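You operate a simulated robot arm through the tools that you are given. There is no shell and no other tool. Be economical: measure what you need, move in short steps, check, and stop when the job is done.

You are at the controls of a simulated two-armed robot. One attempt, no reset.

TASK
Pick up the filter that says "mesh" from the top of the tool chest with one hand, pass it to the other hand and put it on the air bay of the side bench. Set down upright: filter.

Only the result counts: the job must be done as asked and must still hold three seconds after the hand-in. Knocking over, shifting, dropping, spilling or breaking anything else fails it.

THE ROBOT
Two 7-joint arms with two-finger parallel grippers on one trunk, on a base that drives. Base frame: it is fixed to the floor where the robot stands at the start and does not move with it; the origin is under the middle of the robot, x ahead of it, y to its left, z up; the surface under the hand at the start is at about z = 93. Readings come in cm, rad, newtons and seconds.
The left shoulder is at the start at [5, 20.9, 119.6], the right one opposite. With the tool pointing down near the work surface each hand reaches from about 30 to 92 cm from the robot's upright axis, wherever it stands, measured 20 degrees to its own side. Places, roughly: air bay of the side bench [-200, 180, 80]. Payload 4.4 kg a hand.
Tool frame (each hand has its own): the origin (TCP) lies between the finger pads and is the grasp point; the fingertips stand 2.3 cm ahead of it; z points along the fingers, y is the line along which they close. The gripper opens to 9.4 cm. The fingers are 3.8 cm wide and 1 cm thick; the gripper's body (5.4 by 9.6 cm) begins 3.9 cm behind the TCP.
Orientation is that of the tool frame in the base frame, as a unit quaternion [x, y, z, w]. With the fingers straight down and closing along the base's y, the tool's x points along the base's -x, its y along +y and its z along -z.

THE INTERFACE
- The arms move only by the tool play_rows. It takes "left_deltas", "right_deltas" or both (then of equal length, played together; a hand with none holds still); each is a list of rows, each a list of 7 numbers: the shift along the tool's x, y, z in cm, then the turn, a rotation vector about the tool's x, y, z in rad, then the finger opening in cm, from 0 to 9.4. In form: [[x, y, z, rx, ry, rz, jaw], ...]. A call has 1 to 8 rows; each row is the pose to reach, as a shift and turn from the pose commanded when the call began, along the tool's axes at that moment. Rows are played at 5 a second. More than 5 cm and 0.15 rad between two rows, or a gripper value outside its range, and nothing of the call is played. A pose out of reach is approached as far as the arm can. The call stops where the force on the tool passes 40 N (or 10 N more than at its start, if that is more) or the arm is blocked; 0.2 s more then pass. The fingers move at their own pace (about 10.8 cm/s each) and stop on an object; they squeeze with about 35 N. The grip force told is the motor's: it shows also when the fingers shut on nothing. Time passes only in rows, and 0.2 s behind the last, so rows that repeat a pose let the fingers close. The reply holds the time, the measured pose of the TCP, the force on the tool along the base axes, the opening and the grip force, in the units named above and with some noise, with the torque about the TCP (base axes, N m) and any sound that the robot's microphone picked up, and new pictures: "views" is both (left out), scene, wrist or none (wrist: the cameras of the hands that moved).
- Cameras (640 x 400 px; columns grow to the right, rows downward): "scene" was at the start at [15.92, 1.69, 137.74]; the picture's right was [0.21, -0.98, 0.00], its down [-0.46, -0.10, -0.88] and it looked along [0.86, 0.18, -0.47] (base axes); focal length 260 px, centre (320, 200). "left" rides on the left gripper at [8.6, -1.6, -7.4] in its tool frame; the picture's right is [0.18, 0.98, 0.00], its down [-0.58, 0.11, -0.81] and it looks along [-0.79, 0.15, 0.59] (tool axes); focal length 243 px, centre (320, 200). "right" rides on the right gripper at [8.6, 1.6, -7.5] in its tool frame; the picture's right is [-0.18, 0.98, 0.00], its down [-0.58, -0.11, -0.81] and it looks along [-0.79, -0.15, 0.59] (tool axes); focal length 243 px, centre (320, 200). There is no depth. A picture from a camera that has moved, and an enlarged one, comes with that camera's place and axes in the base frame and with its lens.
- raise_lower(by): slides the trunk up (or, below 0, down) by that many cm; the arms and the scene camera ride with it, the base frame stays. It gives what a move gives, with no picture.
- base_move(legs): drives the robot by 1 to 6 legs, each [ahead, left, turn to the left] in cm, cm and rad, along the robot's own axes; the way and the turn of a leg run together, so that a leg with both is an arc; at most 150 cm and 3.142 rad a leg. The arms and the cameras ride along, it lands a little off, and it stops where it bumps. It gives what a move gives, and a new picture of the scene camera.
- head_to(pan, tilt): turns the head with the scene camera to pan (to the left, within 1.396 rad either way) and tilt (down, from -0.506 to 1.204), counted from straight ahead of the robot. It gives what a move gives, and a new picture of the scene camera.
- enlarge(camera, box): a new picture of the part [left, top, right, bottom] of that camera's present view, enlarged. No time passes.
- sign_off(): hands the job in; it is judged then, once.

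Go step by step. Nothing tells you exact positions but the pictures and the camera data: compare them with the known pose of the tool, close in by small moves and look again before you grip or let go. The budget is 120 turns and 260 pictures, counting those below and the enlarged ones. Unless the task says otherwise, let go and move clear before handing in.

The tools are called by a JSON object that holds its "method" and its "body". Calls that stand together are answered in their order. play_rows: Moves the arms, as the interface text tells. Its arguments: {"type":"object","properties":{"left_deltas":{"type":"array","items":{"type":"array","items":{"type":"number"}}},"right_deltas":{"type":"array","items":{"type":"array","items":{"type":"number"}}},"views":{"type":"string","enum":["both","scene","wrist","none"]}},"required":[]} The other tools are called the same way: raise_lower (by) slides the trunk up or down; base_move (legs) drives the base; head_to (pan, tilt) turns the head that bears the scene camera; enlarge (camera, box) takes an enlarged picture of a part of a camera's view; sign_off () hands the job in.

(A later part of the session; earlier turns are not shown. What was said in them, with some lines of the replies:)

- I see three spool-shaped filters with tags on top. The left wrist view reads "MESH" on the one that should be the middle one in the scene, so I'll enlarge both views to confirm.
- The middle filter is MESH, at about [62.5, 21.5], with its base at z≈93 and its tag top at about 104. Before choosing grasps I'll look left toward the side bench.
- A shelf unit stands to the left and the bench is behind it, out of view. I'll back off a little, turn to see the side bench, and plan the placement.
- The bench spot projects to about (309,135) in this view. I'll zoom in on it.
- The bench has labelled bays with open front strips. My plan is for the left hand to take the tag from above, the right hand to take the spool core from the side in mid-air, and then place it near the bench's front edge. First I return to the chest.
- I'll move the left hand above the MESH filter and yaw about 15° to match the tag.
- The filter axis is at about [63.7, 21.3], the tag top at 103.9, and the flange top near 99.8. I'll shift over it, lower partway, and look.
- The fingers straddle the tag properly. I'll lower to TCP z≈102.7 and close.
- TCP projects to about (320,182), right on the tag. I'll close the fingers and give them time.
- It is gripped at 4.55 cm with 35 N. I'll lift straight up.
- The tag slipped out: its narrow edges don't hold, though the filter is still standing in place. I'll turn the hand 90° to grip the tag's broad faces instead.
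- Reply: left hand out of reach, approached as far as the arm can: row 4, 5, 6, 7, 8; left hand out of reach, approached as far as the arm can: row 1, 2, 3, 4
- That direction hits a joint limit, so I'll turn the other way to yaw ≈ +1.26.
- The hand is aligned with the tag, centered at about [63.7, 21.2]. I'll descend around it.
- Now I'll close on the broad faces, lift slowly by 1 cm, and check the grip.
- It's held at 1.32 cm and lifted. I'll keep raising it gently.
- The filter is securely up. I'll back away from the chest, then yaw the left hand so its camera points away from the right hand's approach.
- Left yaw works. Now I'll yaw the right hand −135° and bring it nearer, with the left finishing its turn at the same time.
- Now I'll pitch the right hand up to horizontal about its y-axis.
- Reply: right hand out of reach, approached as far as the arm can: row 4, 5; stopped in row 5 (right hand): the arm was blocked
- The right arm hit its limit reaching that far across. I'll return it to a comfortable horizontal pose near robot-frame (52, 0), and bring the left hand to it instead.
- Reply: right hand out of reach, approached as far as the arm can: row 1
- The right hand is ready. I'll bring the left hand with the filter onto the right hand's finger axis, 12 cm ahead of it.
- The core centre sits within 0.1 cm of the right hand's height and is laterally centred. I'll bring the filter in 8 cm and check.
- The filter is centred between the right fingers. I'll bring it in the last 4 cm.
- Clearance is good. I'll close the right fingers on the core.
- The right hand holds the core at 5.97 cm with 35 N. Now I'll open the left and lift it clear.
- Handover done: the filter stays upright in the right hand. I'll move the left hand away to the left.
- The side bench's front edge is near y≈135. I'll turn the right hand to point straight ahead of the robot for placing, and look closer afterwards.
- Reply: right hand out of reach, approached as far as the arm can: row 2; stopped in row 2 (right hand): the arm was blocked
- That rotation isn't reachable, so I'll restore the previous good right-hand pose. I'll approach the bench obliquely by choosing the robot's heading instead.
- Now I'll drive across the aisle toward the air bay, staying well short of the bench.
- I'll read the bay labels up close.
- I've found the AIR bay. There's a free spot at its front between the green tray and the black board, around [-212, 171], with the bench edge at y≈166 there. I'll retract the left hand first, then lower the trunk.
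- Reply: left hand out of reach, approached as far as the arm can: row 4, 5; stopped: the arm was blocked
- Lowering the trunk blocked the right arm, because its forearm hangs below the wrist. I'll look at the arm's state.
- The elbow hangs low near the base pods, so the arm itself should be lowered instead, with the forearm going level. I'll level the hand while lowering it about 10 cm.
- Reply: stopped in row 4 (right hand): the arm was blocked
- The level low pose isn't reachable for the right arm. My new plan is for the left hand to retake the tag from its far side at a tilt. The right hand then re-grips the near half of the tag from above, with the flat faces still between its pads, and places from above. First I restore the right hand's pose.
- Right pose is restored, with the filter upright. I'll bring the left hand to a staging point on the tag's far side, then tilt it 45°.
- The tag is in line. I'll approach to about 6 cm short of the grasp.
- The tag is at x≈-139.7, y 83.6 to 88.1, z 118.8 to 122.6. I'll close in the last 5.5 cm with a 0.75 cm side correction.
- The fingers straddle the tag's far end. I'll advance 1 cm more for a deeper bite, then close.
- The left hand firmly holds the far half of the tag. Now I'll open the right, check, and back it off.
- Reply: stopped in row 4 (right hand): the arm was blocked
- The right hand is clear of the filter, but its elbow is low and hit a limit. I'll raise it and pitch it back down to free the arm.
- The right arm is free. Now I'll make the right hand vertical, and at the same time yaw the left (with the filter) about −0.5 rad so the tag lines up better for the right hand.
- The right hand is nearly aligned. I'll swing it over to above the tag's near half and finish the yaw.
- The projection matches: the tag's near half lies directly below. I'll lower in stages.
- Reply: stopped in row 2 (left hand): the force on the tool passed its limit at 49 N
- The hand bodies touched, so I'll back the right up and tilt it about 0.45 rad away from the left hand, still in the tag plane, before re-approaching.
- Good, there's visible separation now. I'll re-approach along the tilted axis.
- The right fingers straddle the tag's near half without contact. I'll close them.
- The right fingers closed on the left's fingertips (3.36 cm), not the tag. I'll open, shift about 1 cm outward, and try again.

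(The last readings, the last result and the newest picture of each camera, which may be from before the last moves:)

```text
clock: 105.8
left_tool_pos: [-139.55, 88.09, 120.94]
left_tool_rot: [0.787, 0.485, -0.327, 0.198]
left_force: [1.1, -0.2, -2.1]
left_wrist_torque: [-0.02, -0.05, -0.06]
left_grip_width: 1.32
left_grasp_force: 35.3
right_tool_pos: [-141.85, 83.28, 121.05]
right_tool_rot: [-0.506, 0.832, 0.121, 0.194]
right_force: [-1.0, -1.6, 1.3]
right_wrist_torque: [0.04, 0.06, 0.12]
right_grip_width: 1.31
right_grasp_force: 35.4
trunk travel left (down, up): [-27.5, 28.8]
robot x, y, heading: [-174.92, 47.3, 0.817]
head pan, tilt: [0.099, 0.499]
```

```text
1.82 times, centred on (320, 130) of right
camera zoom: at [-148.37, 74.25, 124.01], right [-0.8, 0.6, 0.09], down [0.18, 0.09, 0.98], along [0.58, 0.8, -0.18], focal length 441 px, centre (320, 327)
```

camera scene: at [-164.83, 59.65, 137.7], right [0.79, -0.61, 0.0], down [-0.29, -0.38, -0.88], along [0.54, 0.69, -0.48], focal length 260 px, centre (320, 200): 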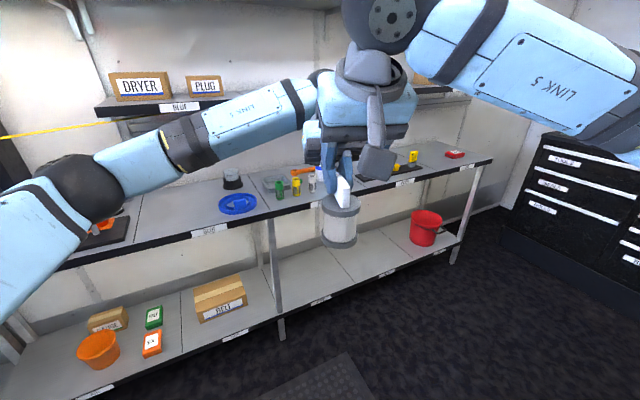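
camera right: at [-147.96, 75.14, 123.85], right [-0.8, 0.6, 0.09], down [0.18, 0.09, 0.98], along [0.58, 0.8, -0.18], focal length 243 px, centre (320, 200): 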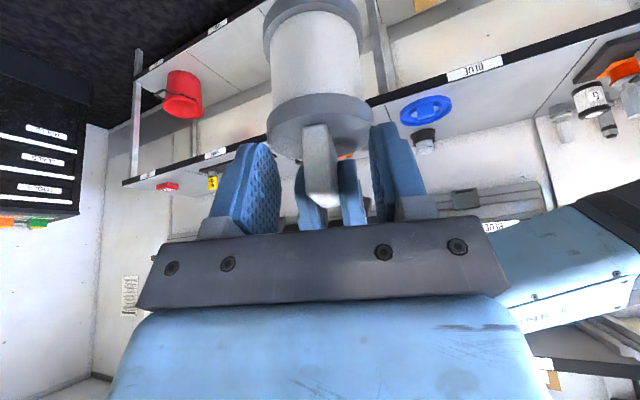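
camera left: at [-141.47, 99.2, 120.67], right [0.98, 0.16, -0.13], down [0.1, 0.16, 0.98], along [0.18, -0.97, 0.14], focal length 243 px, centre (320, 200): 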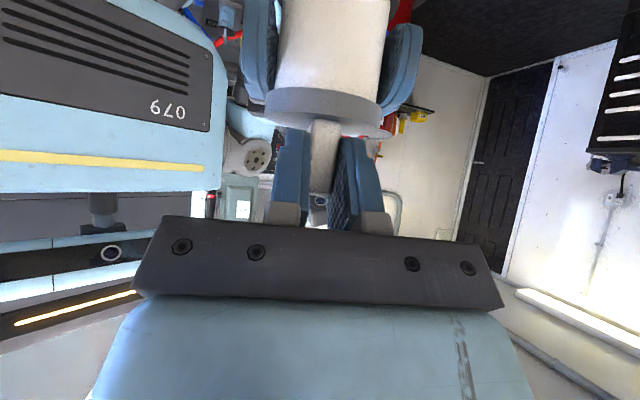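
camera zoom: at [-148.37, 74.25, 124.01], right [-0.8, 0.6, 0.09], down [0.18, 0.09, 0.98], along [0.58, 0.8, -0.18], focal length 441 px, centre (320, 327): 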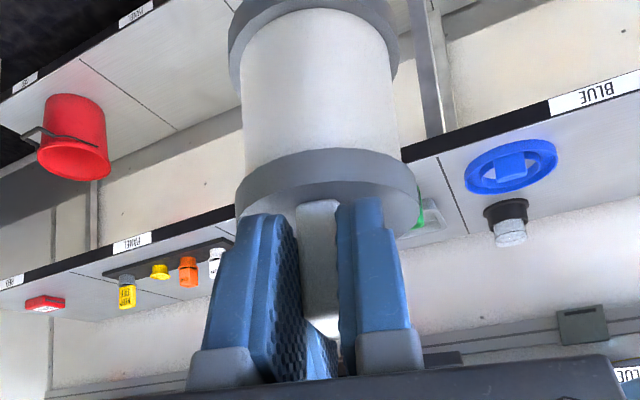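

The right hand now grips the tag itself (1.31 cm, 35 N). I'll release the left and withdraw it along its axis.

{"method": "play_rows", "body": {"left_deltas": [[0, 0, 0, 0, 0, 0, 3], [0, 0, 0, 0, 0, 0, 4.5], [0, 0, 0, 0, 0, 0, 4.5]], "views": "none"}}

{"method": "play_rows", "body": {"left_deltas": [[0, 0, -1.5, 0, 0, 0, 4.5], [0, 0, -4, 0, 0, 0, 4.5], [0, 0, -8, 0, 0, 0, 4.5], [0, 0, -12, 0, 0, 0, 4.5], [0, 0, -16, 0, 0, 0, 4.5]], "views": "scene"}}

{"method": "enlarge", "body": {"camera": "scene", "box": [250, 60, 450, 260]}}

{"method": "enlarge", "body": {"camera": "right", "box": [200, 20, 440, 240]}}

```text
clock: 106.5
left_tool_pos: [-139.51, 88.04, 120.95]
left_tool_rot: [0.787, 0.484, -0.328, 0.198]
left_force: [0.0, -0.4, 0.0]
left_wrist_torque: [-0.05, -0.02, 0.01]
left_grip_width: 4.51
left_grasp_force: 0.1
right_tool_pos: [-142.04, 83.2, 121.04]
right_tool_rot: [-0.506, 0.832, 0.121, 0.194]
right_force: [-0.4, 0.1, 0.2]
right_wrist_torque: [-0.02, 0.0, 0.02]
right_grip_width: 1.33
right_grasp_force: 34.8
trunk travel left (down, up): [-27.5, 28.8]
robot x, y, heading: [-175.37, 47.56, 0.813]
head pan, tilt: [0.099, 0.499]
```

```text
clock: 107.8
left_tool_pos: [-135.23, 96.63, 130.16]
left_tool_rot: [0.787, 0.484, -0.327, 0.199]
left_force: [1.3, 0.8, -0.7]
left_wrist_torque: [-0.01, 0.02, -0.02]
left_grip_width: 4.48
left_grasp_force: 0.1
left hand out of reach, approached as far as the arm can: row 5
right_tool_pos: [-141.9, 83.35, 121.08]
right_tool_rot: [-0.506, 0.832, 0.121, 0.193]
right_force: [-0.3, 0.0, 0.8]
right_wrist_torque: [-0.04, 0.01, 0.01]
right_grip_width: 1.34
right_grasp_force: 35.1
trunk travel left (down, up): [-27.5, 28.8]
robot x, y, heading: [-175.58, 47.61, 0.809]
head pan, tilt: [0.099, 0.499]
camera scene: at [-164.82, 59.77, 137.68], right [0.79, -0.61, 0.0], down [-0.29, -0.38, -0.88], along [0.54, 0.69, -0.48], focal length 260 px, centre (320, 200)
```

scene: 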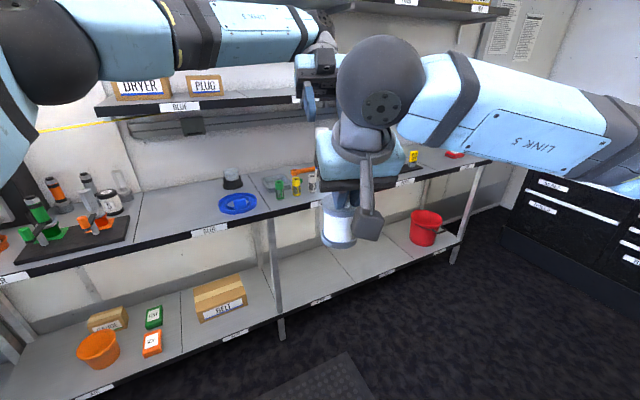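

```text
2.00 times, centred on (350, 160) of scene
camera zoom: at [-164.82, 59.77, 137.68], right [0.79, -0.61, 0.0], down [-0.29, -0.38, -0.88], along [0.54, 0.69, -0.48], focal length 520 px, centre (260, 280)
```

zoom: 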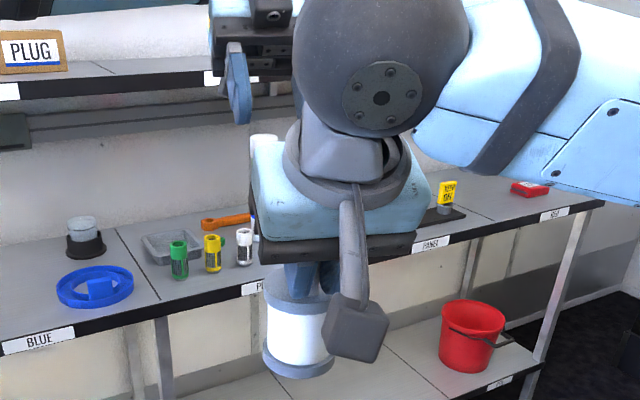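

```text
1.82 times, centred on (320, 130) of right
camera zoom: at [-148.36, 74.39, 123.96], right [-0.8, 0.6, 0.09], down [0.18, 0.09, 0.98], along [0.58, 0.8, -0.18], focal length 441 px, centre (320, 327)
```

zoom: 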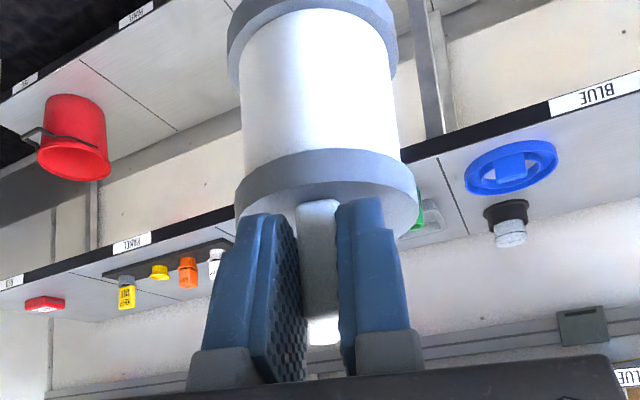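

The right hand alone now holds the filter upright. I'll swing the left arm back out to the left.

{"method": "play_rows", "body": {"left_deltas": [[-1.3, -4.6, 0.6, 0, 0, 0, 4.5], [-2.7, -9.2, 1.3, 0, 0, 0, 4.5], [-4, -13.7, 1.9, 0, 0, 0, 4.5], [-5.3, -18.3, 2.5, 0, 0, 0, 4.5], [-6.7, -22.9, 3.2, 0, 0, 0, 4.5], [-8, -27.4, 3.8, 0, 0, 0, 4.5], [-9.3, -32, 4.5, 0, 0, 0, 4.5], [-10.7, -36.6, 5.1, 0, 0, 0, 4.5]], "views": "scene"}}

```text
clock: 109.5
left_tool_pos: [-172.74, 102.15, 133.85]
left_tool_rot: [0.786, 0.485, -0.325, 0.2]
left_force: [0.3, -1.0, -0.7]
left_wrist_torque: [-0.02, -0.03, 0.03]
left_grip_width: 4.51
left_grasp_force: 0.0
left hand out of reach, approached as far as the arm can: row 8
right_tool_pos: [-142.15, 83.08, 121.21]
right_tool_rot: [-0.505, 0.832, 0.121, 0.194]
right_force: [0.0, -0.1, -0.7]
right_wrist_torque: [-0.01, -0.01, 0.03]
right_grip_width: 1.37
right_grasp_force: 35.0
trunk travel left (down, up): [-27.5, 28.8]
robot x, y, heading: [-175.03, 47.41, 0.809]
head pan, tilt: [0.099, 0.499]
camera scene: at [-165.01, 59.52, 137.72], right [0.79, -0.61, 0.0], down [-0.29, -0.38, -0.88], along [0.54, 0.69, -0.48], focal length 260 px, centre (320, 200)
```

scene: 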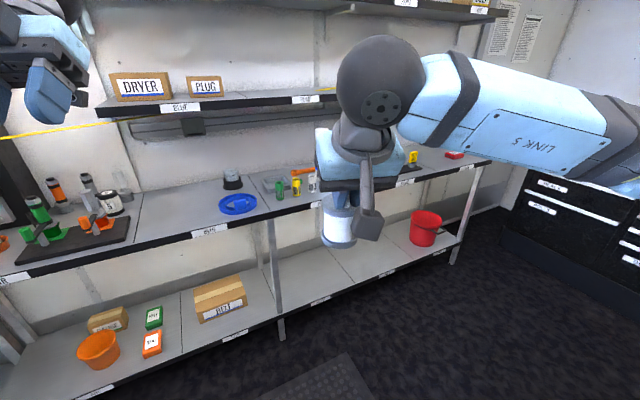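

Next I'll bring the left hand vertical and closer to the body so it stays off the bench, then lower the trunk while still in the open aisle.

{"method": "play_rows", "body": {"left_deltas": [[-1.8, -0.5, 0.7, 0, 0.13, 0, 4.5], [-3.6, -1, 1.3, 0, 0.26, 0, 4.5], [-5.5, -1.5, 2, 0, 0.39, 0, 4.5], [-7.3, -2, 2.7, 0, 0.52, 0, 4.5], [-9.2, -2.6, 3.3, 0, 0.65, 0, 4.5], [-11, -3.1, 4, 0, 0.785, 0, 4.5]], "views": "none"}}

{"method": "raise_lower", "body": {"by": -18}}

```text
clock: 111.0
left_tool_pos: [-180.31, 93.91, 138.62]
left_tool_rot: [0.852, 0.524, 0.0, -0.003]
left_force: [-1.2, 0.2, -0.1]
left_wrist_torque: [-0.01, 0.01, 0.04]
left_grip_width: 4.51
left_grasp_force: 0.0
right_tool_pos: [-142.08, 83.09, 121.2]
right_tool_rot: [-0.506, 0.832, 0.121, 0.194]
right_force: [0.3, 0.3, 1.3]
right_wrist_torque: [0.0, -0.01, 0.03]
right_grip_width: 1.34
right_grasp_force: 35.1
trunk travel left (down, up): [-27.5, 28.8]
robot x, y, heading: [-175.07, 47.54, 0.809]
head pan, tilt: [0.099, 0.499]
```

```text
clock: 113.0
left_tool_pos: [-180.13, 94.09, 120.66]
left_tool_rot: [0.852, 0.524, -0.001, -0.003]
left_force: [0.2, 0.2, -0.2]
left_wrist_torque: [0.0, -0.02, -0.02]
left_grip_width: 4.5
left_grasp_force: 0.1
right_tool_pos: [-141.89, 83.32, 103.2]
right_tool_rot: [-0.506, 0.832, 0.12, 0.194]
right_force: [0.3, -0.7, 0.2]
right_wrist_torque: [-0.03, 0.02, 0.0]
right_grip_width: 1.33
right_grasp_force: 35.1
trunk travel left (down, up): [-9.5, 46.8]
robot x, y, heading: [-175.68, 47.47, 0.812]
head pan, tilt: [0.099, 0.499]
```

The trunk is down 18 cm without trouble. I'll drive to a pre-place pose about 20 cm short of the bay spot.

{"method": "base_move", "body": {"legs": [[-1.5, 86.6, 0], [0, 0, 0.27]]}}

{"method": "head_to", "body": {"pan": 0.1, "tilt": 0.5}}

```text
clock: 121.8
left_tool_pos: [-256.24, 148.74, 120.7]
left_tool_rot: [0.773, 0.635, -0.001, -0.002]
left_force: [-0.5, 0.4, 0.4]
left_wrist_torque: [-0.02, -0.02, -0.05]
left_grip_width: 4.48
left_grasp_force: 0.1
right_tool_pos: [-216.49, 148.81, 103.18]
right_tool_rot: [-0.614, 0.756, 0.146, 0.176]
right_force: [-0.1, -0.6, -0.4]
right_wrist_torque: [-0.04, -0.02, -0.02]
right_grip_width: 1.35
right_grasp_force: 35.1
trunk travel left (down, up): [-9.5, 46.8]
robot x, y, heading: [-239.18, 105.57, 1.088]
head pan, tilt: [0.099, 0.499]
camera scene: at [-232.24, 119.74, 119.7], right [0.93, -0.38, 0.0], down [-0.18, -0.44, -0.88], along [0.33, 0.81, -0.48], focal length 260 px, centre (320, 200)
```

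scene: 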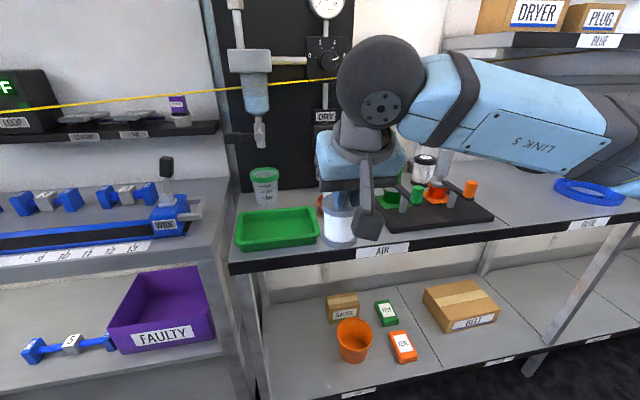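

```text
clock: 122.4
left_tool_pos: [-256.18, 148.85, 120.58]
left_tool_rot: [0.773, 0.635, -0.002, -0.003]
left_force: [0.3, 0.5, 0.8]
left_wrist_torque: [0.02, 0.0, 0.01]
left_grip_width: 4.49
left_grasp_force: 0.2
right_tool_pos: [-216.62, 148.7, 103.18]
right_tool_rot: [-0.613, 0.756, 0.145, 0.176]
right_force: [0.3, -1.2, -0.1]
right_wrist_torque: [-0.03, 0.03, -0.07]
right_grip_width: 1.33
right_grasp_force: 35.2
trunk travel left (down, up): [-9.5, 46.8]
robot x, y, heading: [-239.07, 105.78, 1.089]
head pan, tilt: [0.099, 0.499]
camera scene: at [-232.21, 119.74, 119.7], right [0.93, -0.38, 0.0], down [-0.18, -0.44, -0.88], along [0.33, 0.81, -0.48], focal length 260 px, centre (320, 200)
```

scene: 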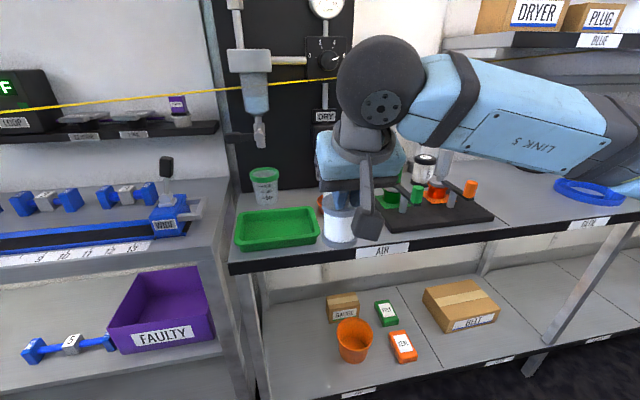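

Now I'll measure the free spot from here.

{"method": "enlarge", "body": {"camera": "scene", "box": [220, 150, 440, 280]}}

{"method": "enlarge", "body": {"camera": "right", "box": [100, 0, 540, 240]}}

```text
2.91 times, centred on (330, 215) of scene
camera zoom: at [-232.21, 119.74, 119.7], right [0.93, -0.38, 0.0], down [-0.18, -0.44, -0.88], along [0.33, 0.81, -0.48], focal length 756 px, centre (291, 156)
```

zoom: 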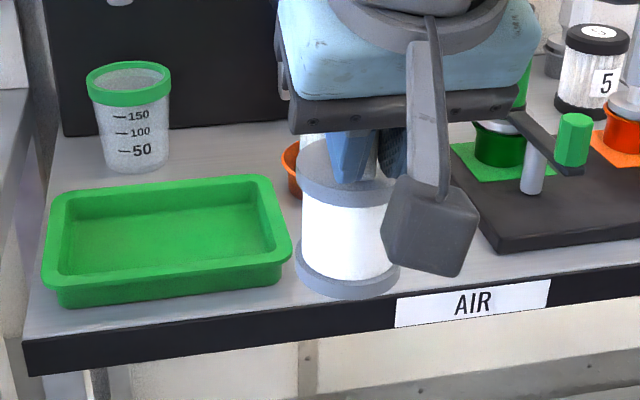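

```text
1.45 times, centred on (320, 120) of right
camera zoom: at [-220.21, 138.33, 106.0], right [-0.93, 0.36, 0.09], down [0.14, 0.14, 0.98], along [0.34, 0.92, -0.18], focal length 353 px, centre (320, 316)
```

zoom: 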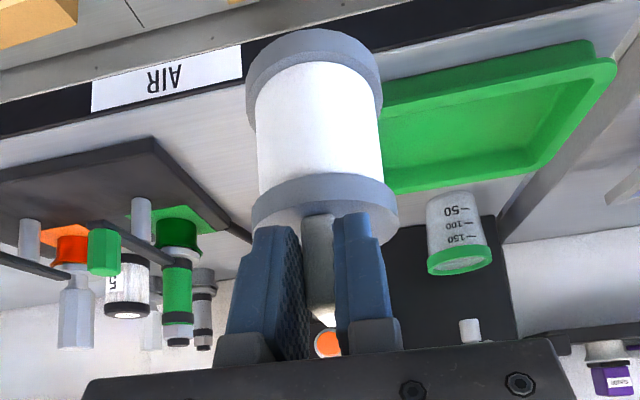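

Triangulating the AIR label from two views puts the bench top nearer z≈85, with a 16 cm gap between tray and board. The target spot is about (-207.4, 162). I'll drive the filter over it.

{"method": "base_move", "body": {"legs": [[13.2, -2.8, 0]]}}

{"method": "enlarge", "body": {"camera": "scene", "box": [260, 150, 480, 290]}}

{"method": "enlarge", "body": {"camera": "right", "box": [100, 0, 540, 240]}}

```text
clock: 123.7
left_tool_pos: [-247.35, 159.36, 120.63]
left_tool_rot: [0.773, 0.634, -0.003, -0.002]
left_force: [-0.9, 0.0, 0.4]
left_wrist_torque: [-0.01, 0.04, -0.01]
left_grip_width: 4.52
left_grasp_force: 0.0
right_tool_pos: [-207.78, 159.13, 103.07]
right_tool_rot: [-0.613, 0.756, 0.146, 0.176]
right_force: [0.0, 0.4, -0.2]
right_wrist_torque: [0.0, 0.03, 0.03]
right_grip_width: 1.36
right_grasp_force: 34.8
trunk travel left (down, up): [-9.5, 46.8]
robot x, y, heading: [-230.05, 115.92, 1.084]
head pan, tilt: [0.099, 0.499]
camera scene: at [-223.45, 130.22, 119.69], right [0.93, -0.38, 0.0], down [-0.18, -0.44, -0.88], along [0.33, 0.81, -0.48], focal length 260 px, centre (320, 200)
```

scene: 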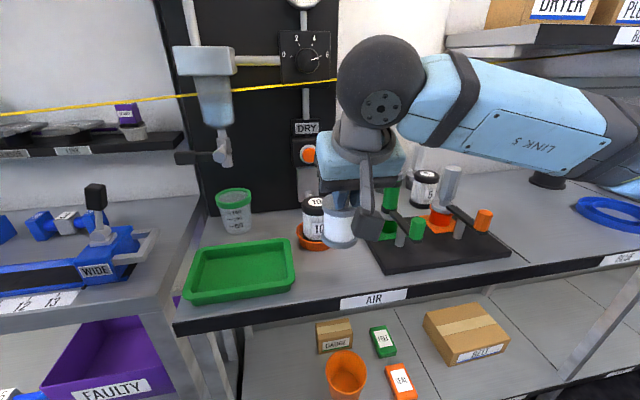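

```text
2.86 times, centred on (370, 220) of scene
camera zoom: at [-223.45, 130.22, 119.69], right [0.93, -0.38, 0.0], down [-0.18, -0.44, -0.88], along [0.33, 0.81, -0.48], focal length 742 px, centre (177, 143)
```

zoom: 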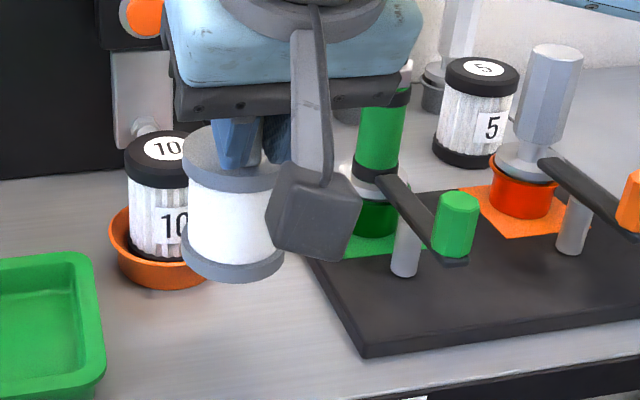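

```text
1.45 times, centred on (320, 120) of right
camera zoom: at [-211.43, 148.76, 105.97], right [-0.93, 0.36, 0.09], down [0.15, 0.14, 0.98], along [0.34, 0.92, -0.18], focal length 353 px, centre (320, 316)
```

zoom: 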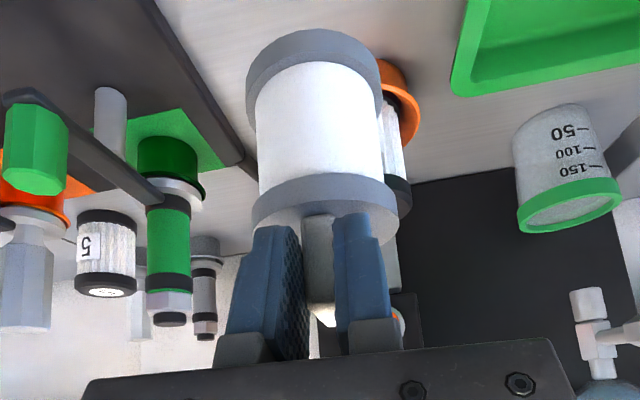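

The filter hangs over the gap with about 3–5 cm of clearance all round. I'll lower 6.5 cm by trunk and check.

{"method": "raise_lower", "body": {"by": -6}}

{"method": "enlarge", "body": {"camera": "scene", "box": [260, 150, 480, 290]}}

{"method": "enlarge", "body": {"camera": "right", "box": [100, 0, 540, 240]}}

```text
clock: 124.7
left_tool_pos: [-247.41, 159.31, 114.71]
left_tool_rot: [0.773, 0.634, -0.003, -0.002]
left_force: [-0.2, -0.5, 0.3]
left_wrist_torque: [0.03, 0.02, 0.0]
left_grip_width: 4.5
left_grasp_force: 0.0
right_tool_pos: [-207.72, 159.07, 97.31]
right_tool_rot: [-0.614, 0.756, 0.145, 0.175]
right_force: [0.3, 0.6, -1.2]
right_wrist_torque: [-0.03, -0.01, 0.0]
right_grip_width: 1.36
right_grasp_force: 35.1
trunk travel left (down, up): [-3.5, 52.8]
robot x, y, heading: [-230.2, 115.99, 1.085]
head pan, tilt: [0.099, 0.499]
```

```text
2.86 times, centred on (370, 220) of scene
camera zoom: at [-223.5, 130.13, 113.71], right [0.93, -0.38, 0.0], down [-0.18, -0.44, -0.88], along [0.33, 0.81, -0.48], focal length 742 px, centre (177, 143)
```

zoom: 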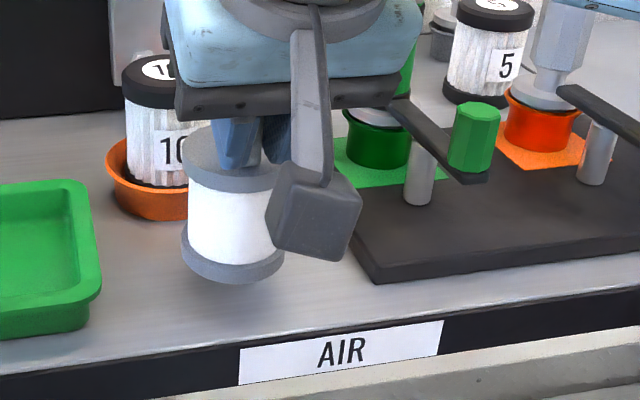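

```text
1.45 times, centred on (320, 120) of right
camera zoom: at [-211.47, 148.69, 100.02], right [-0.93, 0.36, 0.09], down [0.14, 0.13, 0.98], along [0.34, 0.92, -0.18], focal length 353 px, centre (320, 316)
```

zoom: 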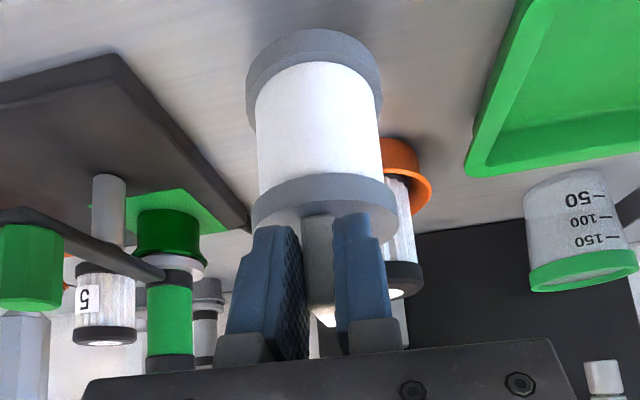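

About 2 cm remain. I'll lower straight down with the arm in small steps, watching the force.

{"method": "play_rows", "body": {"right_deltas": [[0.22, 0, 0.45, 0, 0, 0, 0], [0.435, 0, 0.9, 0, 0, 0, 0], [0.61, 0, 1.26, 0, 0, 0, 0], [0.74, 0, 1.53, 0, 0, 0, 0], [0.74, 0, 1.53, 0, 0, 0, 0]], "views": "none"}}

{"method": "enlarge", "body": {"camera": "scene", "box": [290, 180, 400, 260]}}

```text
clock: 125.9
left_tool_pos: [-247.59, 159.33, 114.6]
left_tool_rot: [0.773, 0.634, -0.003, -0.002]
left_force: [-0.5, 0.3, 0.0]
left_wrist_torque: [0.02, 0.0, 0.0]
left_grip_width: 4.51
left_grasp_force: 0.0
right_tool_pos: [-207.78, 159.0, 95.3]
right_tool_rot: [-0.613, 0.756, 0.146, 0.175]
right_force: [0.4, 0.6, 0.2]
right_wrist_torque: [-0.01, -0.03, -0.03]
right_grip_width: 1.32
right_grasp_force: 35.0
trunk travel left (down, up): [-3.5, 52.8]
robot x, y, heading: [-230.36, 116.15, 1.081]
head pan, tilt: [0.099, 0.499]
```

```text
5.00 times, centred on (345, 220) of scene
camera zoom: at [-223.5, 130.15, 113.7], right [0.93, -0.38, 0.0], down [-0.18, -0.44, -0.88], along [0.33, 0.81, -0.48], focal length 1299 px, centre (195, 100)
```

zoom: 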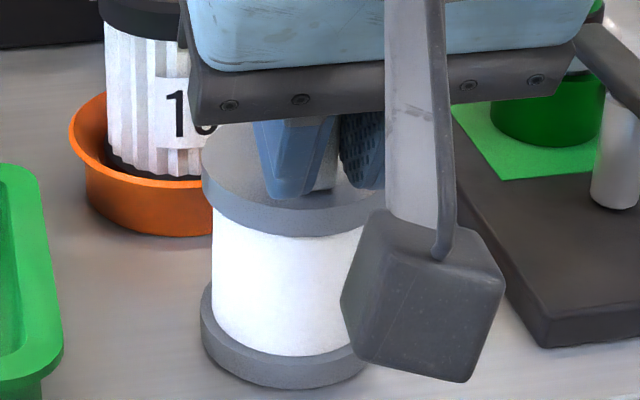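

Nearly touching. I'll creep down until contact shows in the force.

{"method": "play_rows", "body": {"right_deltas": [[0.087, 0, 0.18, 0, 0, 0, 0], [0.174, 0, 0.36, 0, 0, 0, 0], [0.217, 0, 0.45, 0, 0, 0, 0], [0.217, 0, 0.45, 0, 0, 0, 0]], "views": "none"}}

{"method": "enlarge", "body": {"camera": "scene", "box": [290, 180, 400, 260]}}

```text
clock: 126.9
left_tool_pos: [-247.47, 159.2, 114.73]
left_tool_rot: [0.773, 0.634, -0.001, -0.003]
left_force: [0.9, 0.0, -0.5]
left_wrist_torque: [0.01, 0.0, 0.03]
left_grip_width: 4.48
left_grasp_force: 0.1
right_tool_pos: [-207.84, 159.02, 95.1]
right_tool_rot: [-0.613, 0.756, 0.148, 0.177]
right_force: [-0.3, 4.5, 20.4]
right_wrist_torque: [0.49, -0.15, 0.04]
right_grip_width: 1.31
right_grasp_force: 35.0
trunk travel left (down, up): [-3.5, 52.8]
robot x, y, heading: [-230.39, 115.81, 1.084]
head pan, tilt: [0.099, 0.499]
```

```text
5.00 times, centred on (345, 220) of scene
camera zoom: at [-223.57, 130.06, 113.75], right [0.93, -0.38, 0.0], down [-0.18, -0.44, -0.88], along [0.33, 0.81, -0.48], focal length 1299 px, centre (195, 100)
```

zoom: 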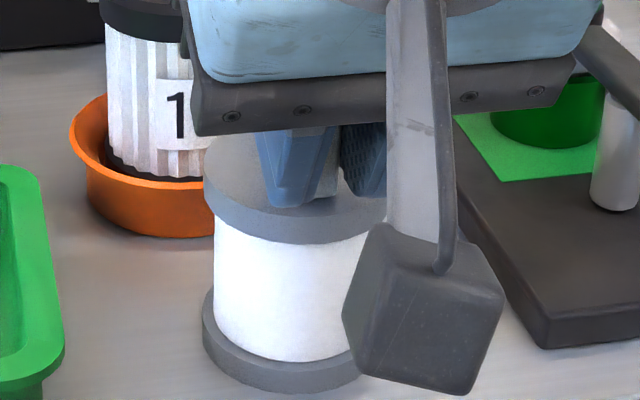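

Contact at 20 N. I'll relax slightly, then open the fingers and watch.

{"method": "play_rows", "body": {"right_deltas": [[-0.09, 0, -0.18, 0, 0, 0, 0], [-0.13, 0, -0.27, 0, 0, 0, 0], [-0.13, 0, -0.27, 0, 0, 0, 0]], "views": "none"}}

{"method": "play_rows", "body": {"right_deltas": [[0, 0, 0, 0, 0, 0, 2], [0, 0, 0, 0, 0, 0, 3.5], [0, 0, 0, 0, 0, 0, 4.5], [0, 0, 0, 0, 0, 0, 4.5]], "views": "none"}}

{"method": "enlarge", "body": {"camera": "scene", "box": [290, 180, 400, 260]}}

{"method": "enlarge", "body": {"camera": "right", "box": [100, 0, 540, 240]}}

```text
clock: 127.7
left_tool_pos: [-247.54, 159.34, 114.65]
left_tool_rot: [0.773, 0.634, -0.002, -0.002]
left_force: [0.1, -1.0, -0.1]
left_wrist_torque: [-0.03, 0.03, 0.0]
left_grip_width: 4.5
left_grasp_force: 0.0
right_tool_pos: [-207.92, 159.05, 95.23]
right_tool_rot: [-0.614, 0.756, 0.145, 0.174]
right_force: [-1.4, 1.9, 5.3]
right_wrist_torque: [0.23, -0.02, 0.05]
right_grip_width: 1.35
right_grasp_force: 35.0
trunk travel left (down, up): [-3.5, 52.8]
robot x, y, heading: [-230.66, 115.67, 1.086]
head pan, tilt: [0.099, 0.499]
```

```text
clock: 128.7
left_tool_pos: [-247.44, 159.29, 114.67]
left_tool_rot: [0.774, 0.633, -0.002, -0.002]
left_force: [0.5, -0.6, 0.9]
left_wrist_torque: [0.01, 0.01, 0.05]
left_grip_width: 4.53
left_grasp_force: 0.0
right_tool_pos: [-207.82, 159.23, 95.26]
right_tool_rot: [-0.613, 0.756, 0.146, 0.176]
right_force: [-0.2, -0.5, -0.1]
right_wrist_torque: [0.01, 0.01, -0.01]
right_grip_width: 4.5
right_grasp_force: 0.0
trunk travel left (down, up): [-3.5, 52.8]
robot x, y, heading: [-230.24, 116.07, 1.083]
head pan, tilt: [0.099, 0.499]
```

```text
5.00 times, centred on (345, 220) of scene
camera zoom: at [-223.5, 130.15, 113.7], right [0.93, -0.38, 0.0], down [-0.18, -0.44, -0.88], along [0.33, 0.81, -0.48], focal length 1299 px, centre (195, 100)
```

zoom: 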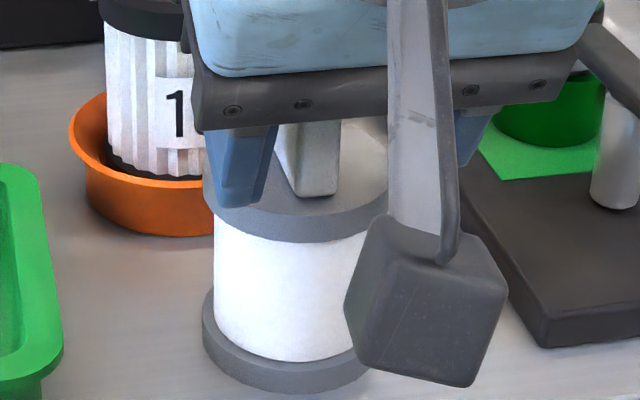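

```text
1.45 times, centred on (320, 120) of right
camera zoom: at [-211.45, 148.72, 98.11], right [-0.93, 0.36, 0.09], down [0.14, 0.14, 0.98], along [0.34, 0.92, -0.18], focal length 353 px, centre (320, 316)
```

zoom: 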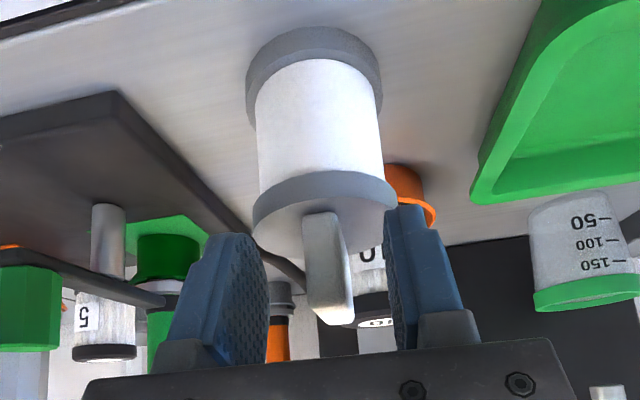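

The filter stands upright and is released. I'll withdraw the right hand up and back along its axis.

{"method": "play_rows", "body": {"right_deltas": [[0, 0, -1, 0, 0, 0, 4.5], [0, 0, -3, 0, 0, 0, 4.5], [0, 0, -6, 0, 0, 0, 4.5], [0, 0, -9, 0, 0, 0, 4.5], [0, 0, -12, 0, 0, 0, 4.5]], "views": "none"}}

{"method": "base_move", "body": {"legs": [[-25, 0, 0]]}}

{"method": "enlarge", "body": {"camera": "scene", "box": [220, 120, 460, 280]}}

```text
clock: 129.9
left_tool_pos: [-247.49, 159.23, 114.61]
left_tool_rot: [0.773, 0.634, -0.001, -0.002]
left_force: [0.3, 1.3, -0.1]
left_wrist_torque: [0.01, -0.01, -0.01]
left_grip_width: 4.5
left_grasp_force: 0.0
right_tool_pos: [-208.75, 153.82, 105.94]
right_tool_rot: [-0.613, 0.756, 0.146, 0.176]
right_force: [-0.3, 0.4, 0.1]
right_wrist_torque: [-0.01, -0.02, 0.01]
right_grip_width: 4.49
right_grasp_force: 0.0
trunk travel left (down, up): [-3.5, 52.8]
robot x, y, heading: [-230.61, 115.79, 1.084]
head pan, tilt: [0.099, 0.499]
```

```text
clock: 131.7
left_tool_pos: [-259.18, 136.94, 114.63]
left_tool_rot: [0.774, 0.633, -0.002, -0.002]
left_force: [0.2, -0.5, 0.0]
left_wrist_torque: [0.01, -0.03, -0.01]
left_grip_width: 4.48
left_grasp_force: 0.0
right_tool_pos: [-220.56, 131.44, 105.99]
right_tool_rot: [-0.613, 0.756, 0.146, 0.176]
right_force: [-0.5, 1.0, -1.1]
right_wrist_torque: [0.04, 0.0, -0.01]
right_grip_width: 4.53
right_grasp_force: 0.1
trunk travel left (down, up): [-3.5, 52.8]
robot x, y, heading: [-242.01, 93.93, 1.079]
head pan, tilt: [0.099, 0.499]
camera scene: at [-235.35, 107.8, 113.71], right [0.93, -0.38, 0.0], down [-0.18, -0.44, -0.88], along [0.33, 0.81, -0.48], focal length 260 px, centre (320, 200)
```

scene: 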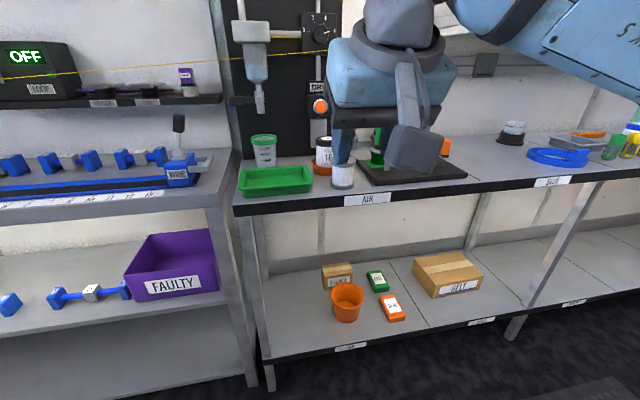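

```text
2.50 times, centred on (340, 200) of scene
camera zoom: at [-235.35, 107.8, 113.71], right [0.93, -0.38, 0.0], down [-0.18, -0.44, -0.88], along [0.33, 0.81, -0.48], focal length 650 px, centre (270, 200)
```

zoom: 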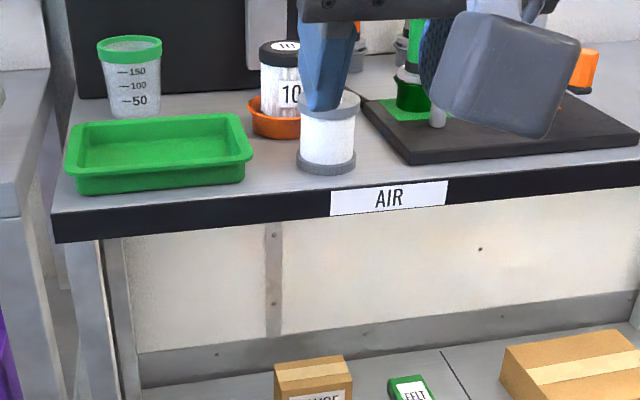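

The MESH filter stands upright and free on the AIR bay, in the gap between the tray and the board. Both hands are clear and the neighbouring objects look undisturbed, so I'm handing in.

{"method": "sign_off", "body": {}}

```text
The job is handed in.
```

The MESH filter is on the air bay of the side bench, standing upright, and the job is handed in. Both hands had let go and backed away first, and in the last picture nothing around it looked disturbed.

The left hand picked it up and the right hand put it down, but they swapped it three times instead of once. The right arm couldn't get low enough with its first grip, so the left took the filter back and the right gripped it again by the tag. My first attempt to pick it up from the chest slipped off the tag, but the filter stayed standing.
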